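You operate a simulated robot arm through the tools that you are given. There is no shell and no other tool. Be economical: measure what you need, move in short steps, check, and stop when the job is done.

Carry out the task below with a simulated robot arm. There is one attempt and no reset: what you move stays moved.

TASK
Take the black and yellow brush on the top of the steel table and put it away on the top of the yellow cart.
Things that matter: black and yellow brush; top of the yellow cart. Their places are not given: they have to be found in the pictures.

It is judged by the outcome, as a careful person would: the job done as asked, and still so three seconds after it is handed in. It fails if anything else is knocked over, pushed out of place, dropped, spilled or broken.

THE ROBOT
A 7-joint arm with a two-finger parallel gripper, fixed in place. Base frame: the origin is at the foot of the arm, x ahead of it, y to its left, z up. Lengths are in m, angles in rad, forces in N, time in s.
With the tool pointing down near the work surface it reaches from about 0.24 to 0.68 m from the base axis. Its first joint turns from -1.152 to 1.152 rad. Payload 2.4 kg.
Tool frame: the origin (TCP) lies between the finger pads and is the grasp point; the fingertips stand 0.03 m ahead of it; z points along the fingers, y is the line along which they close. The gripper opens to 0.094 m. The fingers are 0.028 m wide and 0.01 m thick; the gripper's body (0.05 by 0.096 m) begins 0.055 m behind the TCP.
Orientation is that of the tool frame in the base frame, as [roll, pitch, yaw] about the fixed x, y, z axes, in that order (R = Rz(yaw) Ry(pitch) Rx(roll)). With the fingers straight down and closing along the base's y, the tool's x points along the base's -x, its y along +y and its z along -z.

THE INTERFACE
- The arm moves only by the tool servo_tool. Its argument "increments" is a list of rows, each a list of 3 entries, a list of its own where there are three numbers: the opening in per cent of the stroke, from 0 (shut) to 100 (fully open), then the shift along the tool's x, y, z in units of 20 mm (1.0 is 20 mm), then the turn about the tool's z in units of 6 degrees (1.0 is 6 degrees). In form: [[fingers, [tx, ty, tz], spin], ...]. A call has 1 to 10 rows; each row shifts and turns the commanded pose from where the row before left it, along the tool's axes as they then stand. A call with a number of a shift or a turn outside -1 to 1 is refused whole. A row lasts 0.2 s, in which the tool goes at most 0.05 m and 0.15 rad; a call with a longer step from one row to the next is refused whole, and so is a gripper value outside its range. A pose out of reach is approached as far as the arm can. The call stops where the force on the tool passes 40 N (or 10 N more than at its start, if that is more) or the arm is blocked; 0.2 s more then pass. The fingers move at their own pace (about 0.153 m/s each) and stop on an object; they squeeze with about 37 N. The grip force told is the motor's: it shows also when the fingers shut on nothing. Time passes only in rows, and 0.2 s behind the last, so rows that do not move let the fingers close. It gives the time, the measured TCP pose, the force on the tool (base axes), the opening and the grip force at its end, in the units of the frame above (readings bear some noise), and new pictures: "pictures" is both (left out), scene, wrist or none.
- Cameras (640 x 400 px; columns grow to the right, rows downward): "scene" is fixed at [0.0356, 0.4849, 1.4234]; the picture's right is [-0.71, -0.70, 0.00], its down [-0.53, 0.53, -0.66] and it looks along [0.47, -0.47, -0.75] (base axes); focal length 318 px, centre (320, 200). "wrist" rides on the gripper at [-0.037, 0, -0.058] in the tool frame; the picture's right is [0.00, -1.00, 0.00], its down [0.97, 0.00, -0.24] and it looks along [0.24, 0.00, 0.97] (tool axes); focal length 218 px, centre (320, 200).
- point_at(camera, pixels): there is no depth. For up to 12 entries [column, row, z] of the newest picture of that camera ("zoom" is the newest enlarged one), the place [x, y] in the base frame at which the ray of that pixel passes the height z, good to about 0.002 m. No time passes.
- close_up(camera, box): a new picture of the part [left, top, right, bottom] of that camera's present view, enlarged. No time passes.
- job_done(): hands the job in; it is judged then, once.

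Work in short steps. Measure before you move; look again where a grasp or a placing could have gone wrong, and mend it. You have 60 turns and 120 pictures in all, the two below and enlarged ones among them. Open the gripper and draw the arm clear of the work before you hand the job in, unless the task says otherwise; then end with one line.

The tools are called after "Call:" as a command line: name --argument value ..., lists and objects as JSON in quotes. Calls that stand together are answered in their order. servo_tool: Moves the arm, as the interface text tells. Its arguments: {"type":"object","properties":{"increments":{"type":"array","items":{"type":"array"}},"pictures":{"type":"string","enum":["both","scene","wrist","none"]}},"required":["increments"]} The other tools are called the same way: point_at (camera, pixels) gives the place at which the rays of pixels pass given heights; close_up (camera, box) takes an enlarged picture of a part of a camera's view; job_done () hands the job in.

At the start:

```text
clock: 0.0
tool_pos: [0.4012, 0.0669, 1.1032]
ee_rot: [-3.141, 0.001, -3.141]
force: [0.3, -0.3, 0.3]
width: 0.0942
grasp_force: 0.2
```

scene: 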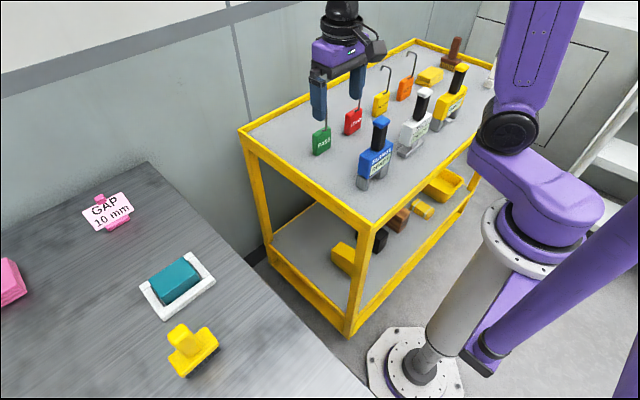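
wrist: 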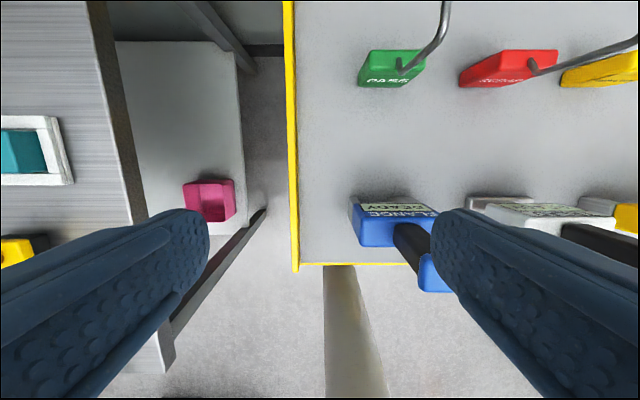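

The yellow brush with black bristles is at about (192,348) in the scene picture, on the steel table. I'll enlarge it and the cart top, and measure.

Call:
close_up --camera "scene" --box '[130, 300, 258, 380]'

Call:
close_up --camera "scene" --box '[230, 30, 510, 230]'

Call:
point_at --camera "scene" --pixels '[[168, 358, 0.87], [186, 378, 0.85], [219, 347, 0.85], [205, 325, 0.87], [180, 330, 0.9], [190, 345, 0.9], [245, 130, 0.85], [372, 222, 0.85], [330, 175, 0.85], [290, 135, 0.85], [350, 150, 0.85]]'

```text
5.00 times, centred on (194, 340) of scene
```

zoom: 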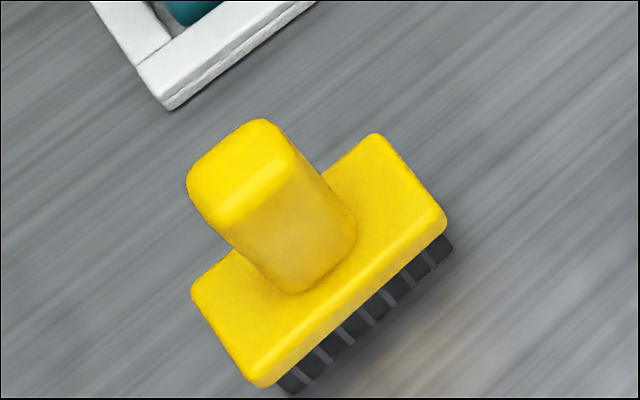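

```text
2.00 times, centred on (370, 130) of scene
```

zoom: 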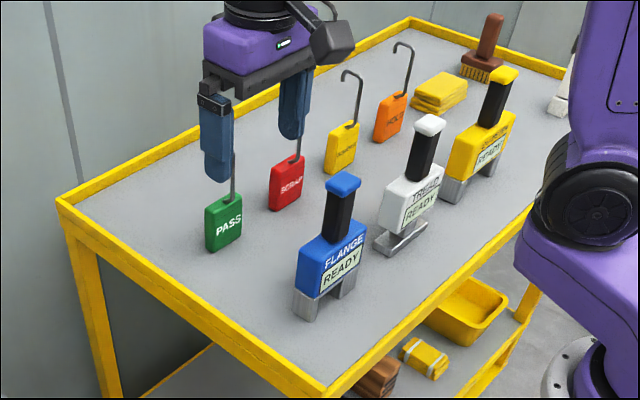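

```text
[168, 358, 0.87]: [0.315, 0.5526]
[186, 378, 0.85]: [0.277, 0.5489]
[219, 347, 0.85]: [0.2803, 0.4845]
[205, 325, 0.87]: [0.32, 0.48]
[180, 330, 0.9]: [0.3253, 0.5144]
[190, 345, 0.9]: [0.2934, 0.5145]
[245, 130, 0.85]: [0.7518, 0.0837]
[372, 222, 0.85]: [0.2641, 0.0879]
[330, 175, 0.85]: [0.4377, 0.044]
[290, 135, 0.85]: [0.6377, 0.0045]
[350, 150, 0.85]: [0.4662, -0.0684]
```

Next I'll measure the handle and the free room on the cart.

Call:
point_at --camera "scene" --pixels '[[190, 353, 0.88], [178, 334, 0.92], [178, 334, 0.91], [178, 334, 0.93], [322, 153, 0.85], [311, 147, 0.85], [337, 189, 0.85], [362, 180, 0.85], [388, 173, 0.85], [275, 125, 0.85], [300, 160, 0.85], [325, 185, 0.85]]'

Call:
point_at --camera "wrist" --pixels '[[295, 200, 0.85], [295, 265, 0.85], [365, 245, 0.87], [350, 195, 0.87], [360, 85, 0.85], [290, 10, 0.85], [470, 205, 0.85], [430, 150, 0.85]]'

```text
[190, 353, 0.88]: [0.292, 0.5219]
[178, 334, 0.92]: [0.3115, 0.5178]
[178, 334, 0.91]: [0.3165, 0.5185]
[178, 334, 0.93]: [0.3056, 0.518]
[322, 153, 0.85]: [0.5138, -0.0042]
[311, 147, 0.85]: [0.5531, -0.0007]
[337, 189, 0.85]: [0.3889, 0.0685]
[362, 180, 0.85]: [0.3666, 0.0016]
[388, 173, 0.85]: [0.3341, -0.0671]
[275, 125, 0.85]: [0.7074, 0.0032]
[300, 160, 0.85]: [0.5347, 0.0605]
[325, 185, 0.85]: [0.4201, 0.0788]
```

```text
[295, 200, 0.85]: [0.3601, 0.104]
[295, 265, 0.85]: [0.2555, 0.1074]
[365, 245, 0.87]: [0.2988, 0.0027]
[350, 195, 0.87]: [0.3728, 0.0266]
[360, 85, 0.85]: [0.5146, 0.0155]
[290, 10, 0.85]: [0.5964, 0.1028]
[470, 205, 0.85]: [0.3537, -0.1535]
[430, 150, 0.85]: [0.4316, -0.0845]
```

The brush handle is near (0.305, 0.518), with the bristle head running along y. The back-left of the cart top, around (0.62, 0.02), is clear. I'll move over the brush at the present height.

Call:
servo_tool --increments '[[100, [0, 1, 0], 0], [100, [0.3, 1, 0], 0], [100, [0.3, 1, 0], 0], [100, [0.3, 1, 0], 0], [100, [0.3, 1, 0], 0], [100, [0.3, 1, 0], 0], [100, [0.3, 1, 0], 0], [100, [0.3, 1, 0], 0], [100, [0.3, 1, 0], 0], [100, [0.3, 1, 0], 0]]' --pictures "none"

Call:
servo_tool --increments '[[100, [0.3, 1, 0], 0], [100, [0.3, 1, 0], 0], [100, [0.3, 1, 0], 0], [100, [0.3, 1, 0], 0], [100, [0.3, 1, 0], 0], [100, [0.3, 1, 0], 0], [100, [0.2, 1, 0], 0], [100, [0, 1, 0], 0], [100, [0, 1, 0], 0], [100, [0, 1, 0], 0]]'

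```text
clock: 2.2
tool_pos: [0.3473, 0.2655, 1.1041]
ee_rot: [-3.141, 0.0, 3.14]
force: [0.2, 0.1, 0.1]
width: 0.094
grasp_force: 0.0
```

```text
clock: 4.4
tool_pos: [0.3058, 0.467, 1.103]
ee_rot: [3.142, -0.001, 3.141]
force: [-0.2, 1.4, 0.3]
width: 0.0938
grasp_force: 0.0
```

scene: 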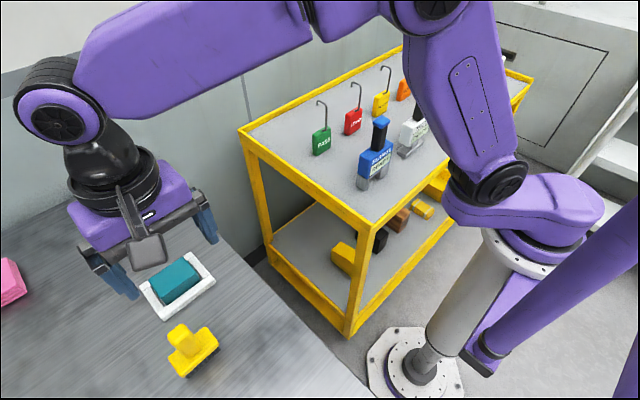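
wrist: 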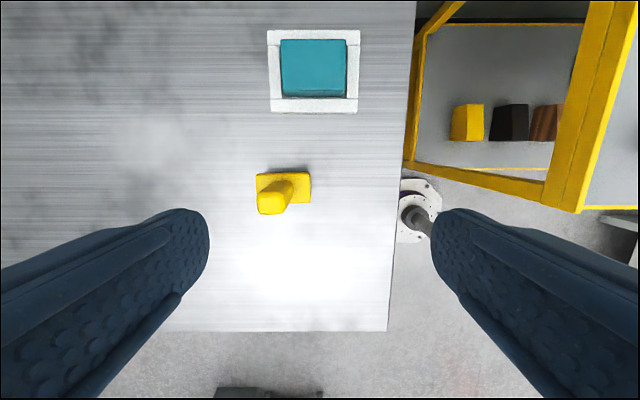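

Call:
close_up --camera "wrist" --box '[236, 150, 332, 230]'

Call:
point_at --camera "wrist" --pixels '[[257, 174, 0.875], [309, 172, 0.875], [310, 203, 0.875], [270, 204, 0.92], [270, 204, 0.9], [270, 204, 0.94]]'

```text
5.00 times, centred on (284, 190) of wrist
```

zoom: 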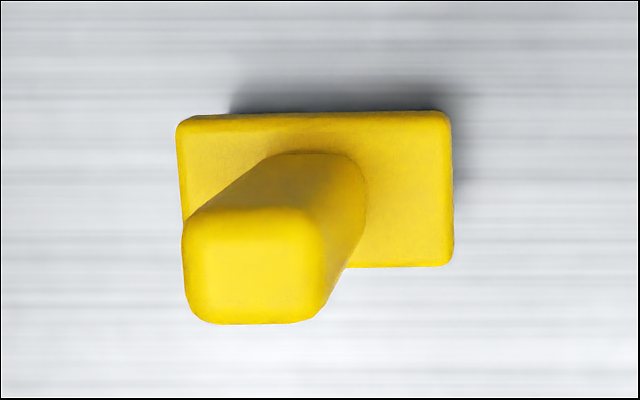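

```text
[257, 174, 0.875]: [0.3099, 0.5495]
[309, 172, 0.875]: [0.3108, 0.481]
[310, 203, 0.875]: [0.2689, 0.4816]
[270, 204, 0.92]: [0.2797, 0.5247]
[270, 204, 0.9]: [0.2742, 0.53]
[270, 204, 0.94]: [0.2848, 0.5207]
```

The brush centre is at about (0.290, 0.515), its handle is upright and about 27 mm wide, and its top is at z≈0.955. I'll centre over it and go part way down.

Call:
servo_tool --increments '[[100, [0.3, 0.8, 0], 0], [100, [0.3, 0.8, 0], 0], [100, [0.2, 0.8, 0], 0], [100, [0, 0, 1], 0], [100, [0, 0, 1], 0], [100, [0, 0, 1], 0], [100, [0, 0, 1], 0], [100, [0, 0, 0], 0]]'

```text
clock: 6.2
tool_pos: [0.2907, 0.5139, 1.025]
ee_rot: [3.141, -0.001, 3.141]
force: [-0.4, -0.3, 0.3]
width: 0.0939
grasp_force: 0.0
```

scene: 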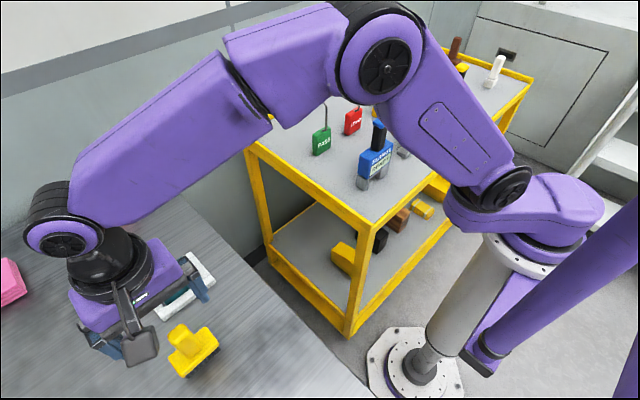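
wrist: 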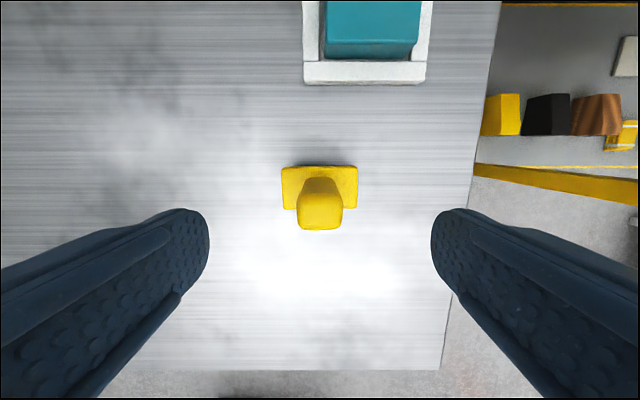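

The handle sits centred between the fingers (column 320). I'll go down 0.10 m and close.

Call:
point_at --camera "wrist" --pixels '[[320, 209, 0.955], [282, 170, 0.88], [357, 208, 0.88], [298, 229, 0.95], [343, 229, 0.95]]'

Call:
servo_tool --increments '[[100, [0, 0, 1], 0], [100, [0, 0, 1], 0], [100, [0, 0, 1], 0], [100, [0, 0, 1], 0], [100, [0, 0, 1], 0], [100, [0, 0, 0], 0]]'

```text
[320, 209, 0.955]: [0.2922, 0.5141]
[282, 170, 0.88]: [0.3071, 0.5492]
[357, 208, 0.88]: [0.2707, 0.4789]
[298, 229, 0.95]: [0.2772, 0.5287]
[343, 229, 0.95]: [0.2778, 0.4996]
```

```text
clock: 7.6
tool_pos: [0.2907, 0.515, 0.9222]
ee_rot: [3.14, 0.001, -3.141]
force: [-0.1, -0.2, -0.2]
width: 0.0941
grasp_force: 0.0
```

scene: 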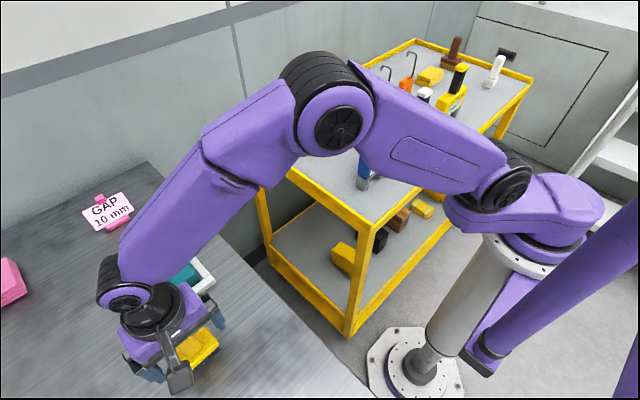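
wrist: 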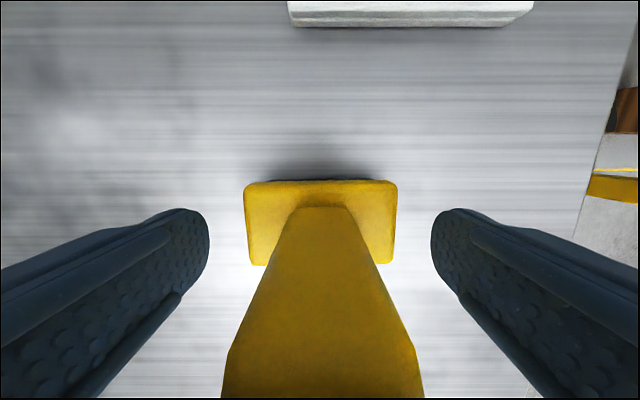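

The fingers straddle the handle, so I'll close them.

Call:
servo_tool --increments '[[0, [0, 0, 0], 0], [0, [0, 0, 0], 0], [0, [0, 0, 0], 0], [0, [0, 0, 0], 0]]' --pictures "none"

Call:
servo_tool --increments '[[0, [0, 0, -1], 0], [0, [0, 0, -1], 0], [0, [0, 0, -1], 0], [0, [0, 0, -1], 0], [0, [0, 0, 0], 0]]'

```text
clock: 8.6
tool_pos: [0.2898, 0.5153, 0.9228]
ee_rot: [3.141, 0.0, 3.141]
force: [-0.2, 0.5, 0.4]
width: 0.0318
grasp_force: 37.1
```

```text
clock: 9.8
tool_pos: [0.2908, 0.5171, 1.001]
ee_rot: [3.14, 0.002, -3.141]
force: [-0.7, -0.1, -1.1]
width: 0.0315
grasp_force: 37.3
```

scene: 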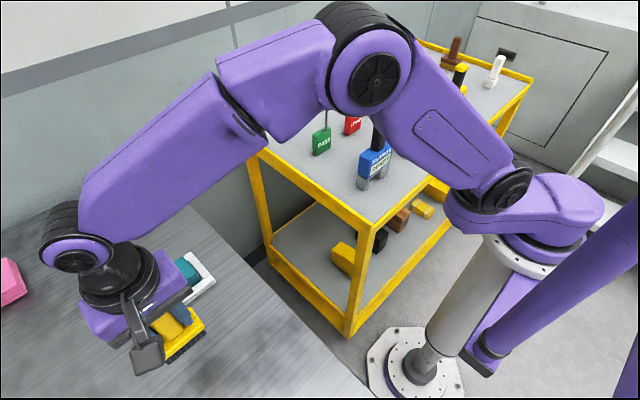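
wrist: 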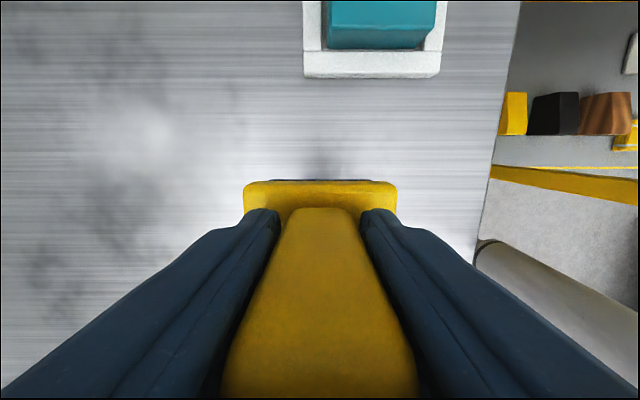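

The brush is held (width 0.0315, grip 37 N). I'll rise further and then carry it diagonally towards the back-left of the cart.

Call:
servo_tool --increments '[[0, [0, 0, -1], 0], [0, [0, 0, -1], 0], [0, [0, 0, -1], 0], [0, [0, 0, -1], 0], [0, [0, 0, -1], 0], [0, [0, 0, -1], 0], [0, [-0.5, -1, 0], 0], [0, [-0.6, -1, 0], 0], [0, [-0.7, -1, 0], 0], [0, [-0.7, -1, 0], 0]]' --pictures "none"

Call:
servo_tool --increments '[[0, [-0.7, -1, 0], 0], [0, [-0.7, -1, 0], 0], [0, [-0.7, -1, 0], 0], [0, [-0.7, -1, 0], 0], [0, [-0.7, -1, 0], 0], [0, [-0.7, -1, 0], 0], [0, [-0.7, -1, 0], 0], [0, [-0.7, -1, 0], 0], [0, [-0.7, -1, 0], 0], [0, [-0.7, -1, 0], 0]]'

```text
clock: 12.0
tool_pos: [0.3402, 0.4357, 1.1221]
ee_rot: [-3.141, -0.001, -3.14]
force: [1.0, 0.2, -1.5]
width: 0.0319
grasp_force: 37.3
```

```text
clock: 14.2
tool_pos: [0.4809, 0.2345, 1.1228]
ee_rot: [-3.141, -0.001, 3.14]
force: [-0.5, -0.1, -1.5]
width: 0.032
grasp_force: 37.6
```

scene: 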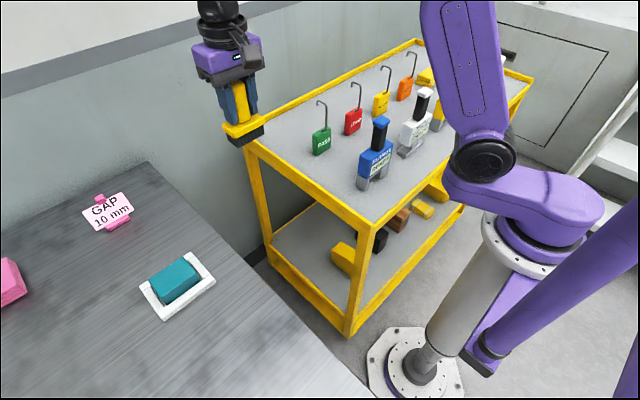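
wrist: 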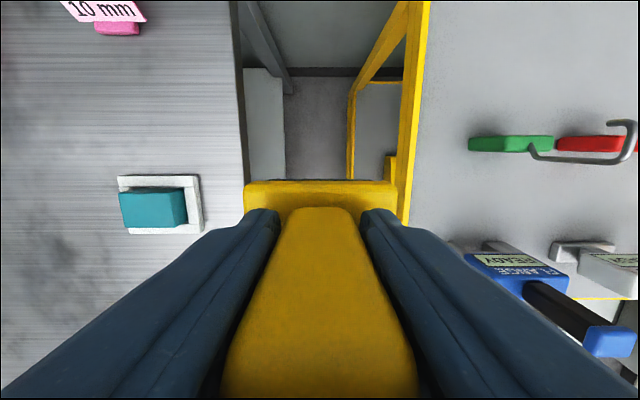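

Call:
servo_tool --increments '[[0, [-0.9, -1, 0], 0], [0, [-0.9, -1, 0], 0], [0, [-0.9, -1, 0], 0], [0, [-0.9, -1, 0], 0], [0, [-0.9, -1, 0], 0], [0, [-0.9, -1, 0], 0], [0, [-0.9, -1, 0], 0], [0, [-0.5, -1, 0], 0], [0, [0, -1, 0], 0], [0, [0, -1, 0], 0]]' --pictures "none"

Call:
servo_tool --increments '[[0, [0, -1, 0], 0], [0, [0, 0, 0], 0]]'

```text
clock: 16.4
tool_pos: [0.6162, 0.0346, 1.1247]
ee_rot: [3.14, -0.001, 3.14]
force: [-0.5, 0.3, -1.8]
width: 0.0317
grasp_force: 37.6
```

```text
clock: 17.0
tool_pos: [0.6165, 0.0157, 1.124]
ee_rot: [3.14, -0.002, 3.141]
force: [0.6, -0.6, -1.4]
width: 0.0323
grasp_force: 36.9
```

scene: 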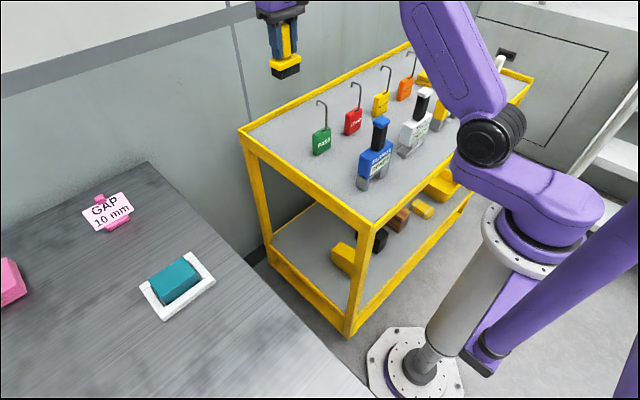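
wrist: 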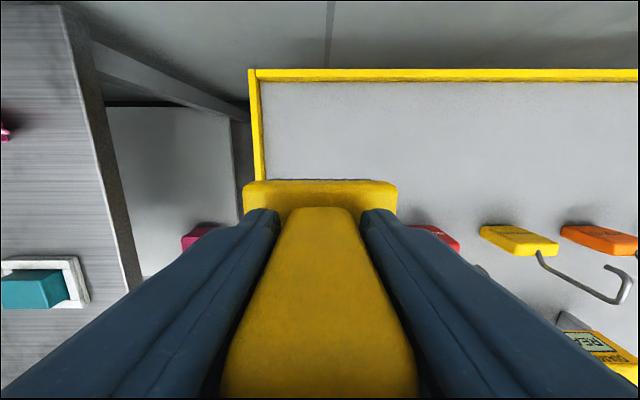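

The open cart surface is beneath the brush, with PASS behind at x≈0.51. I'll shift 20 mm further away from the tags and lower most of the way.

Call:
servo_tool --increments '[[0, [-1, 0, 0], 0], [0, [0, 0, 1], 0], [0, [0, 0, 1], 0], [0, [0, 0, 1], 0], [0, [0, 0, 1], 0], [0, [0, 0, 1], 0], [0, [0, 0, 1], 0], [0, [0, 0, 1], 0], [0, [0, 0, 0], 0]]'

```text
clock: 19.0
tool_pos: [0.6366, 0.0148, 0.9836]
ee_rot: [3.141, 0.001, 3.141]
force: [0.2, 0.0, -0.9]
width: 0.0317
grasp_force: 36.9
```

scene: 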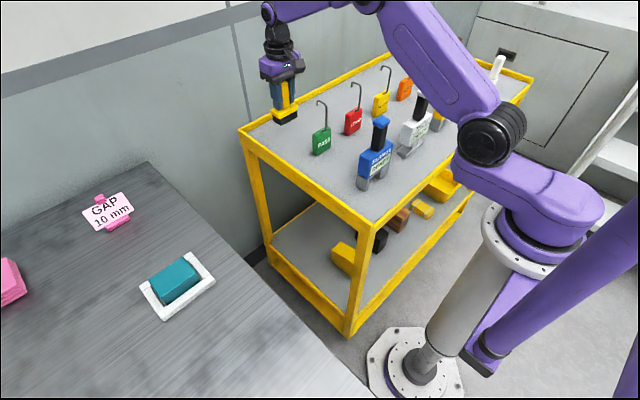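
wrist: 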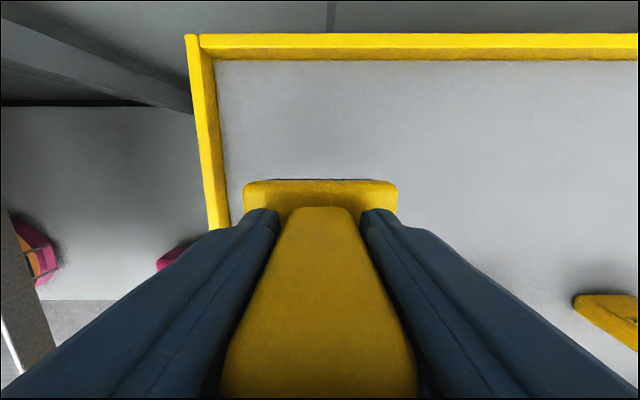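

Clear of the rail. I'll lower gently towards the surface.

Call:
servo_tool --increments '[[0, [0, 0, 0.9], 0], [0, [0, 0, 0.9], 0], [0, [0, 0, 0.7], 0], [0, [0, 0, 0.2], 0], [0, [0, 0, 0], 0]]'

```text
clock: 20.2
tool_pos: [0.636, 0.0152, 0.9284]
ee_rot: [-3.141, 0.0, 3.141]
force: [-0.7, 0.2, -0.6]
width: 0.0318
grasp_force: 36.9
```

scene: 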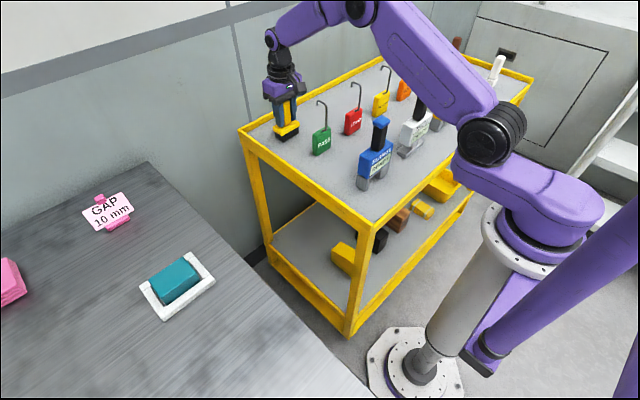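
wrist: 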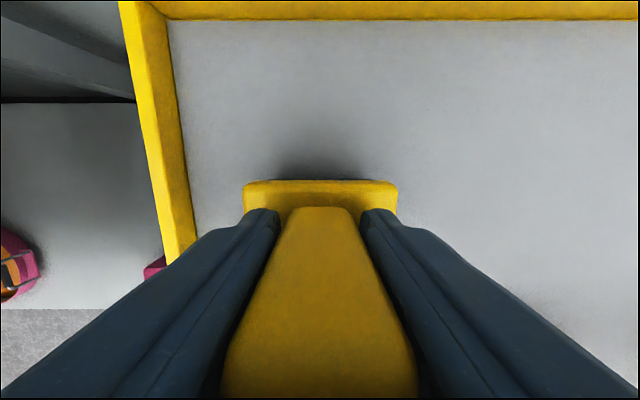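

No contact yet, so I'll take small steps down and watch the force.

Call:
servo_tool --increments '[[0, [0, 0, 0.15], 0], [0, [0, 0, 0.1], 0], [0, [0, 0, 0], 0]]' --pictures "none"

```text
clock: 21.0
tool_pos: [0.636, 0.0166, 0.924]
ee_rot: [-3.14, 0.0, 3.141]
force: [-0.4, -0.2, -0.9]
width: 0.0322
grasp_force: 37.4
```

Call:
servo_tool --increments '[[0, [0, 0, 0.1], 0], [0, [0, 0, 0.1], 0], [0, [0, 0, 0], 0]]'

```text
clock: 21.8
tool_pos: [0.6359, 0.015, 0.9224]
ee_rot: [3.141, 0.003, -3.141]
force: [-8.3, 0.1, 23.4]
width: 0.032
grasp_force: 37.3
```

scene: 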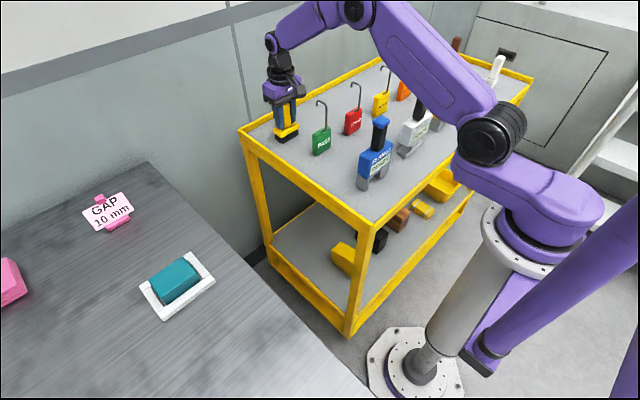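
wrist: 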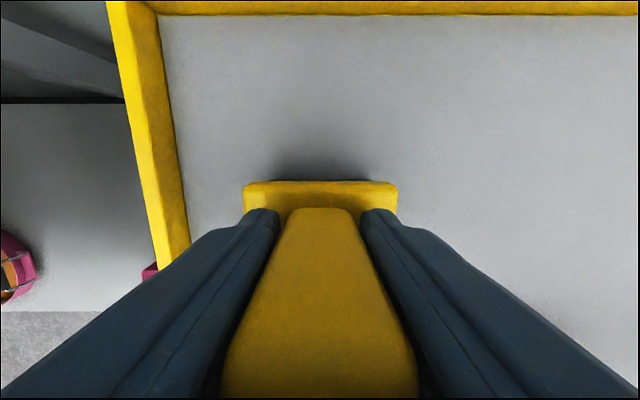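

Contact at z=0.9224 (23 N upward), so the brush is standing on the cart. I'll ease off slightly, open to 80 % and rise straight up.

Call:
servo_tool --increments '[[0, [0, 0, -0.1], 0], [50, [0, 0, 0], 0], [80, [0, 0, 0], 0], [80, [0, 0, 0], 0], [80, [0, 0, 0], 0]]' --pictures "wrist"

Call:
servo_tool --increments '[[80, [0, 0, -0.5], 0], [80, [0, 0, -1], 0], [80, [0, 0, -1], 0], [80, [0, 0, -1], 0], [80, [0, 0, -1], 0], [80, [0, 0, -1], 0], [80, [0, 0, -1], 0], [80, [0, 0, -1], 0], [80, [0, 0, -1], 0], [80, [0, 0, 0], 0]]'

```text
clock: 23.0
tool_pos: [0.6356, 0.0156, 0.9231]
ee_rot: [-3.141, 0.001, -3.142]
force: [-0.4, -0.6, 0.0]
width: 0.0754
grasp_force: 0.0
```

wrist: 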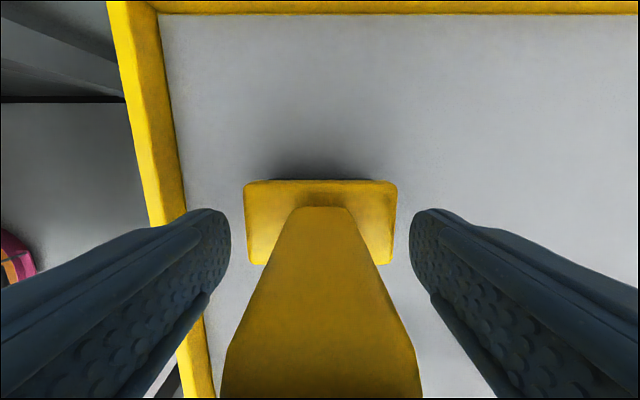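

```text
clock: 25.2
tool_pos: [0.6371, 0.0145, 1.0933]
ee_rot: [-3.141, -0.001, 3.141]
force: [-0.7, -0.5, 0.5]
width: 0.0752
grasp_force: 0.1
```

scene: 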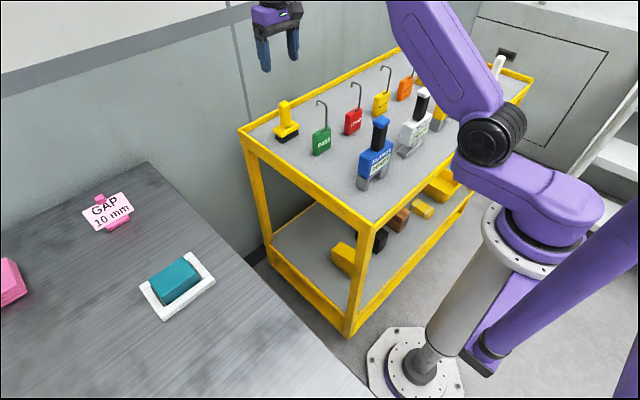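
wrist: 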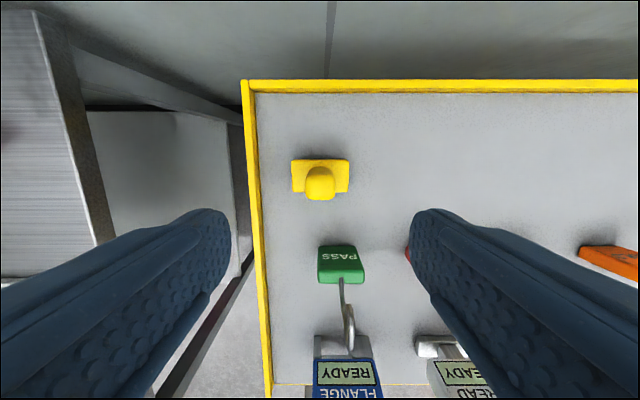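

The brush stands upright on the cart top, nothing else has moved, and the gripper is open and well above it. I'm handing the job in.

Call:
job_done

```text
The job is handed in.
```

The black and yellow brush is now standing upright on the top of the yellow cart, at its back-left corner, and nothing else was moved.
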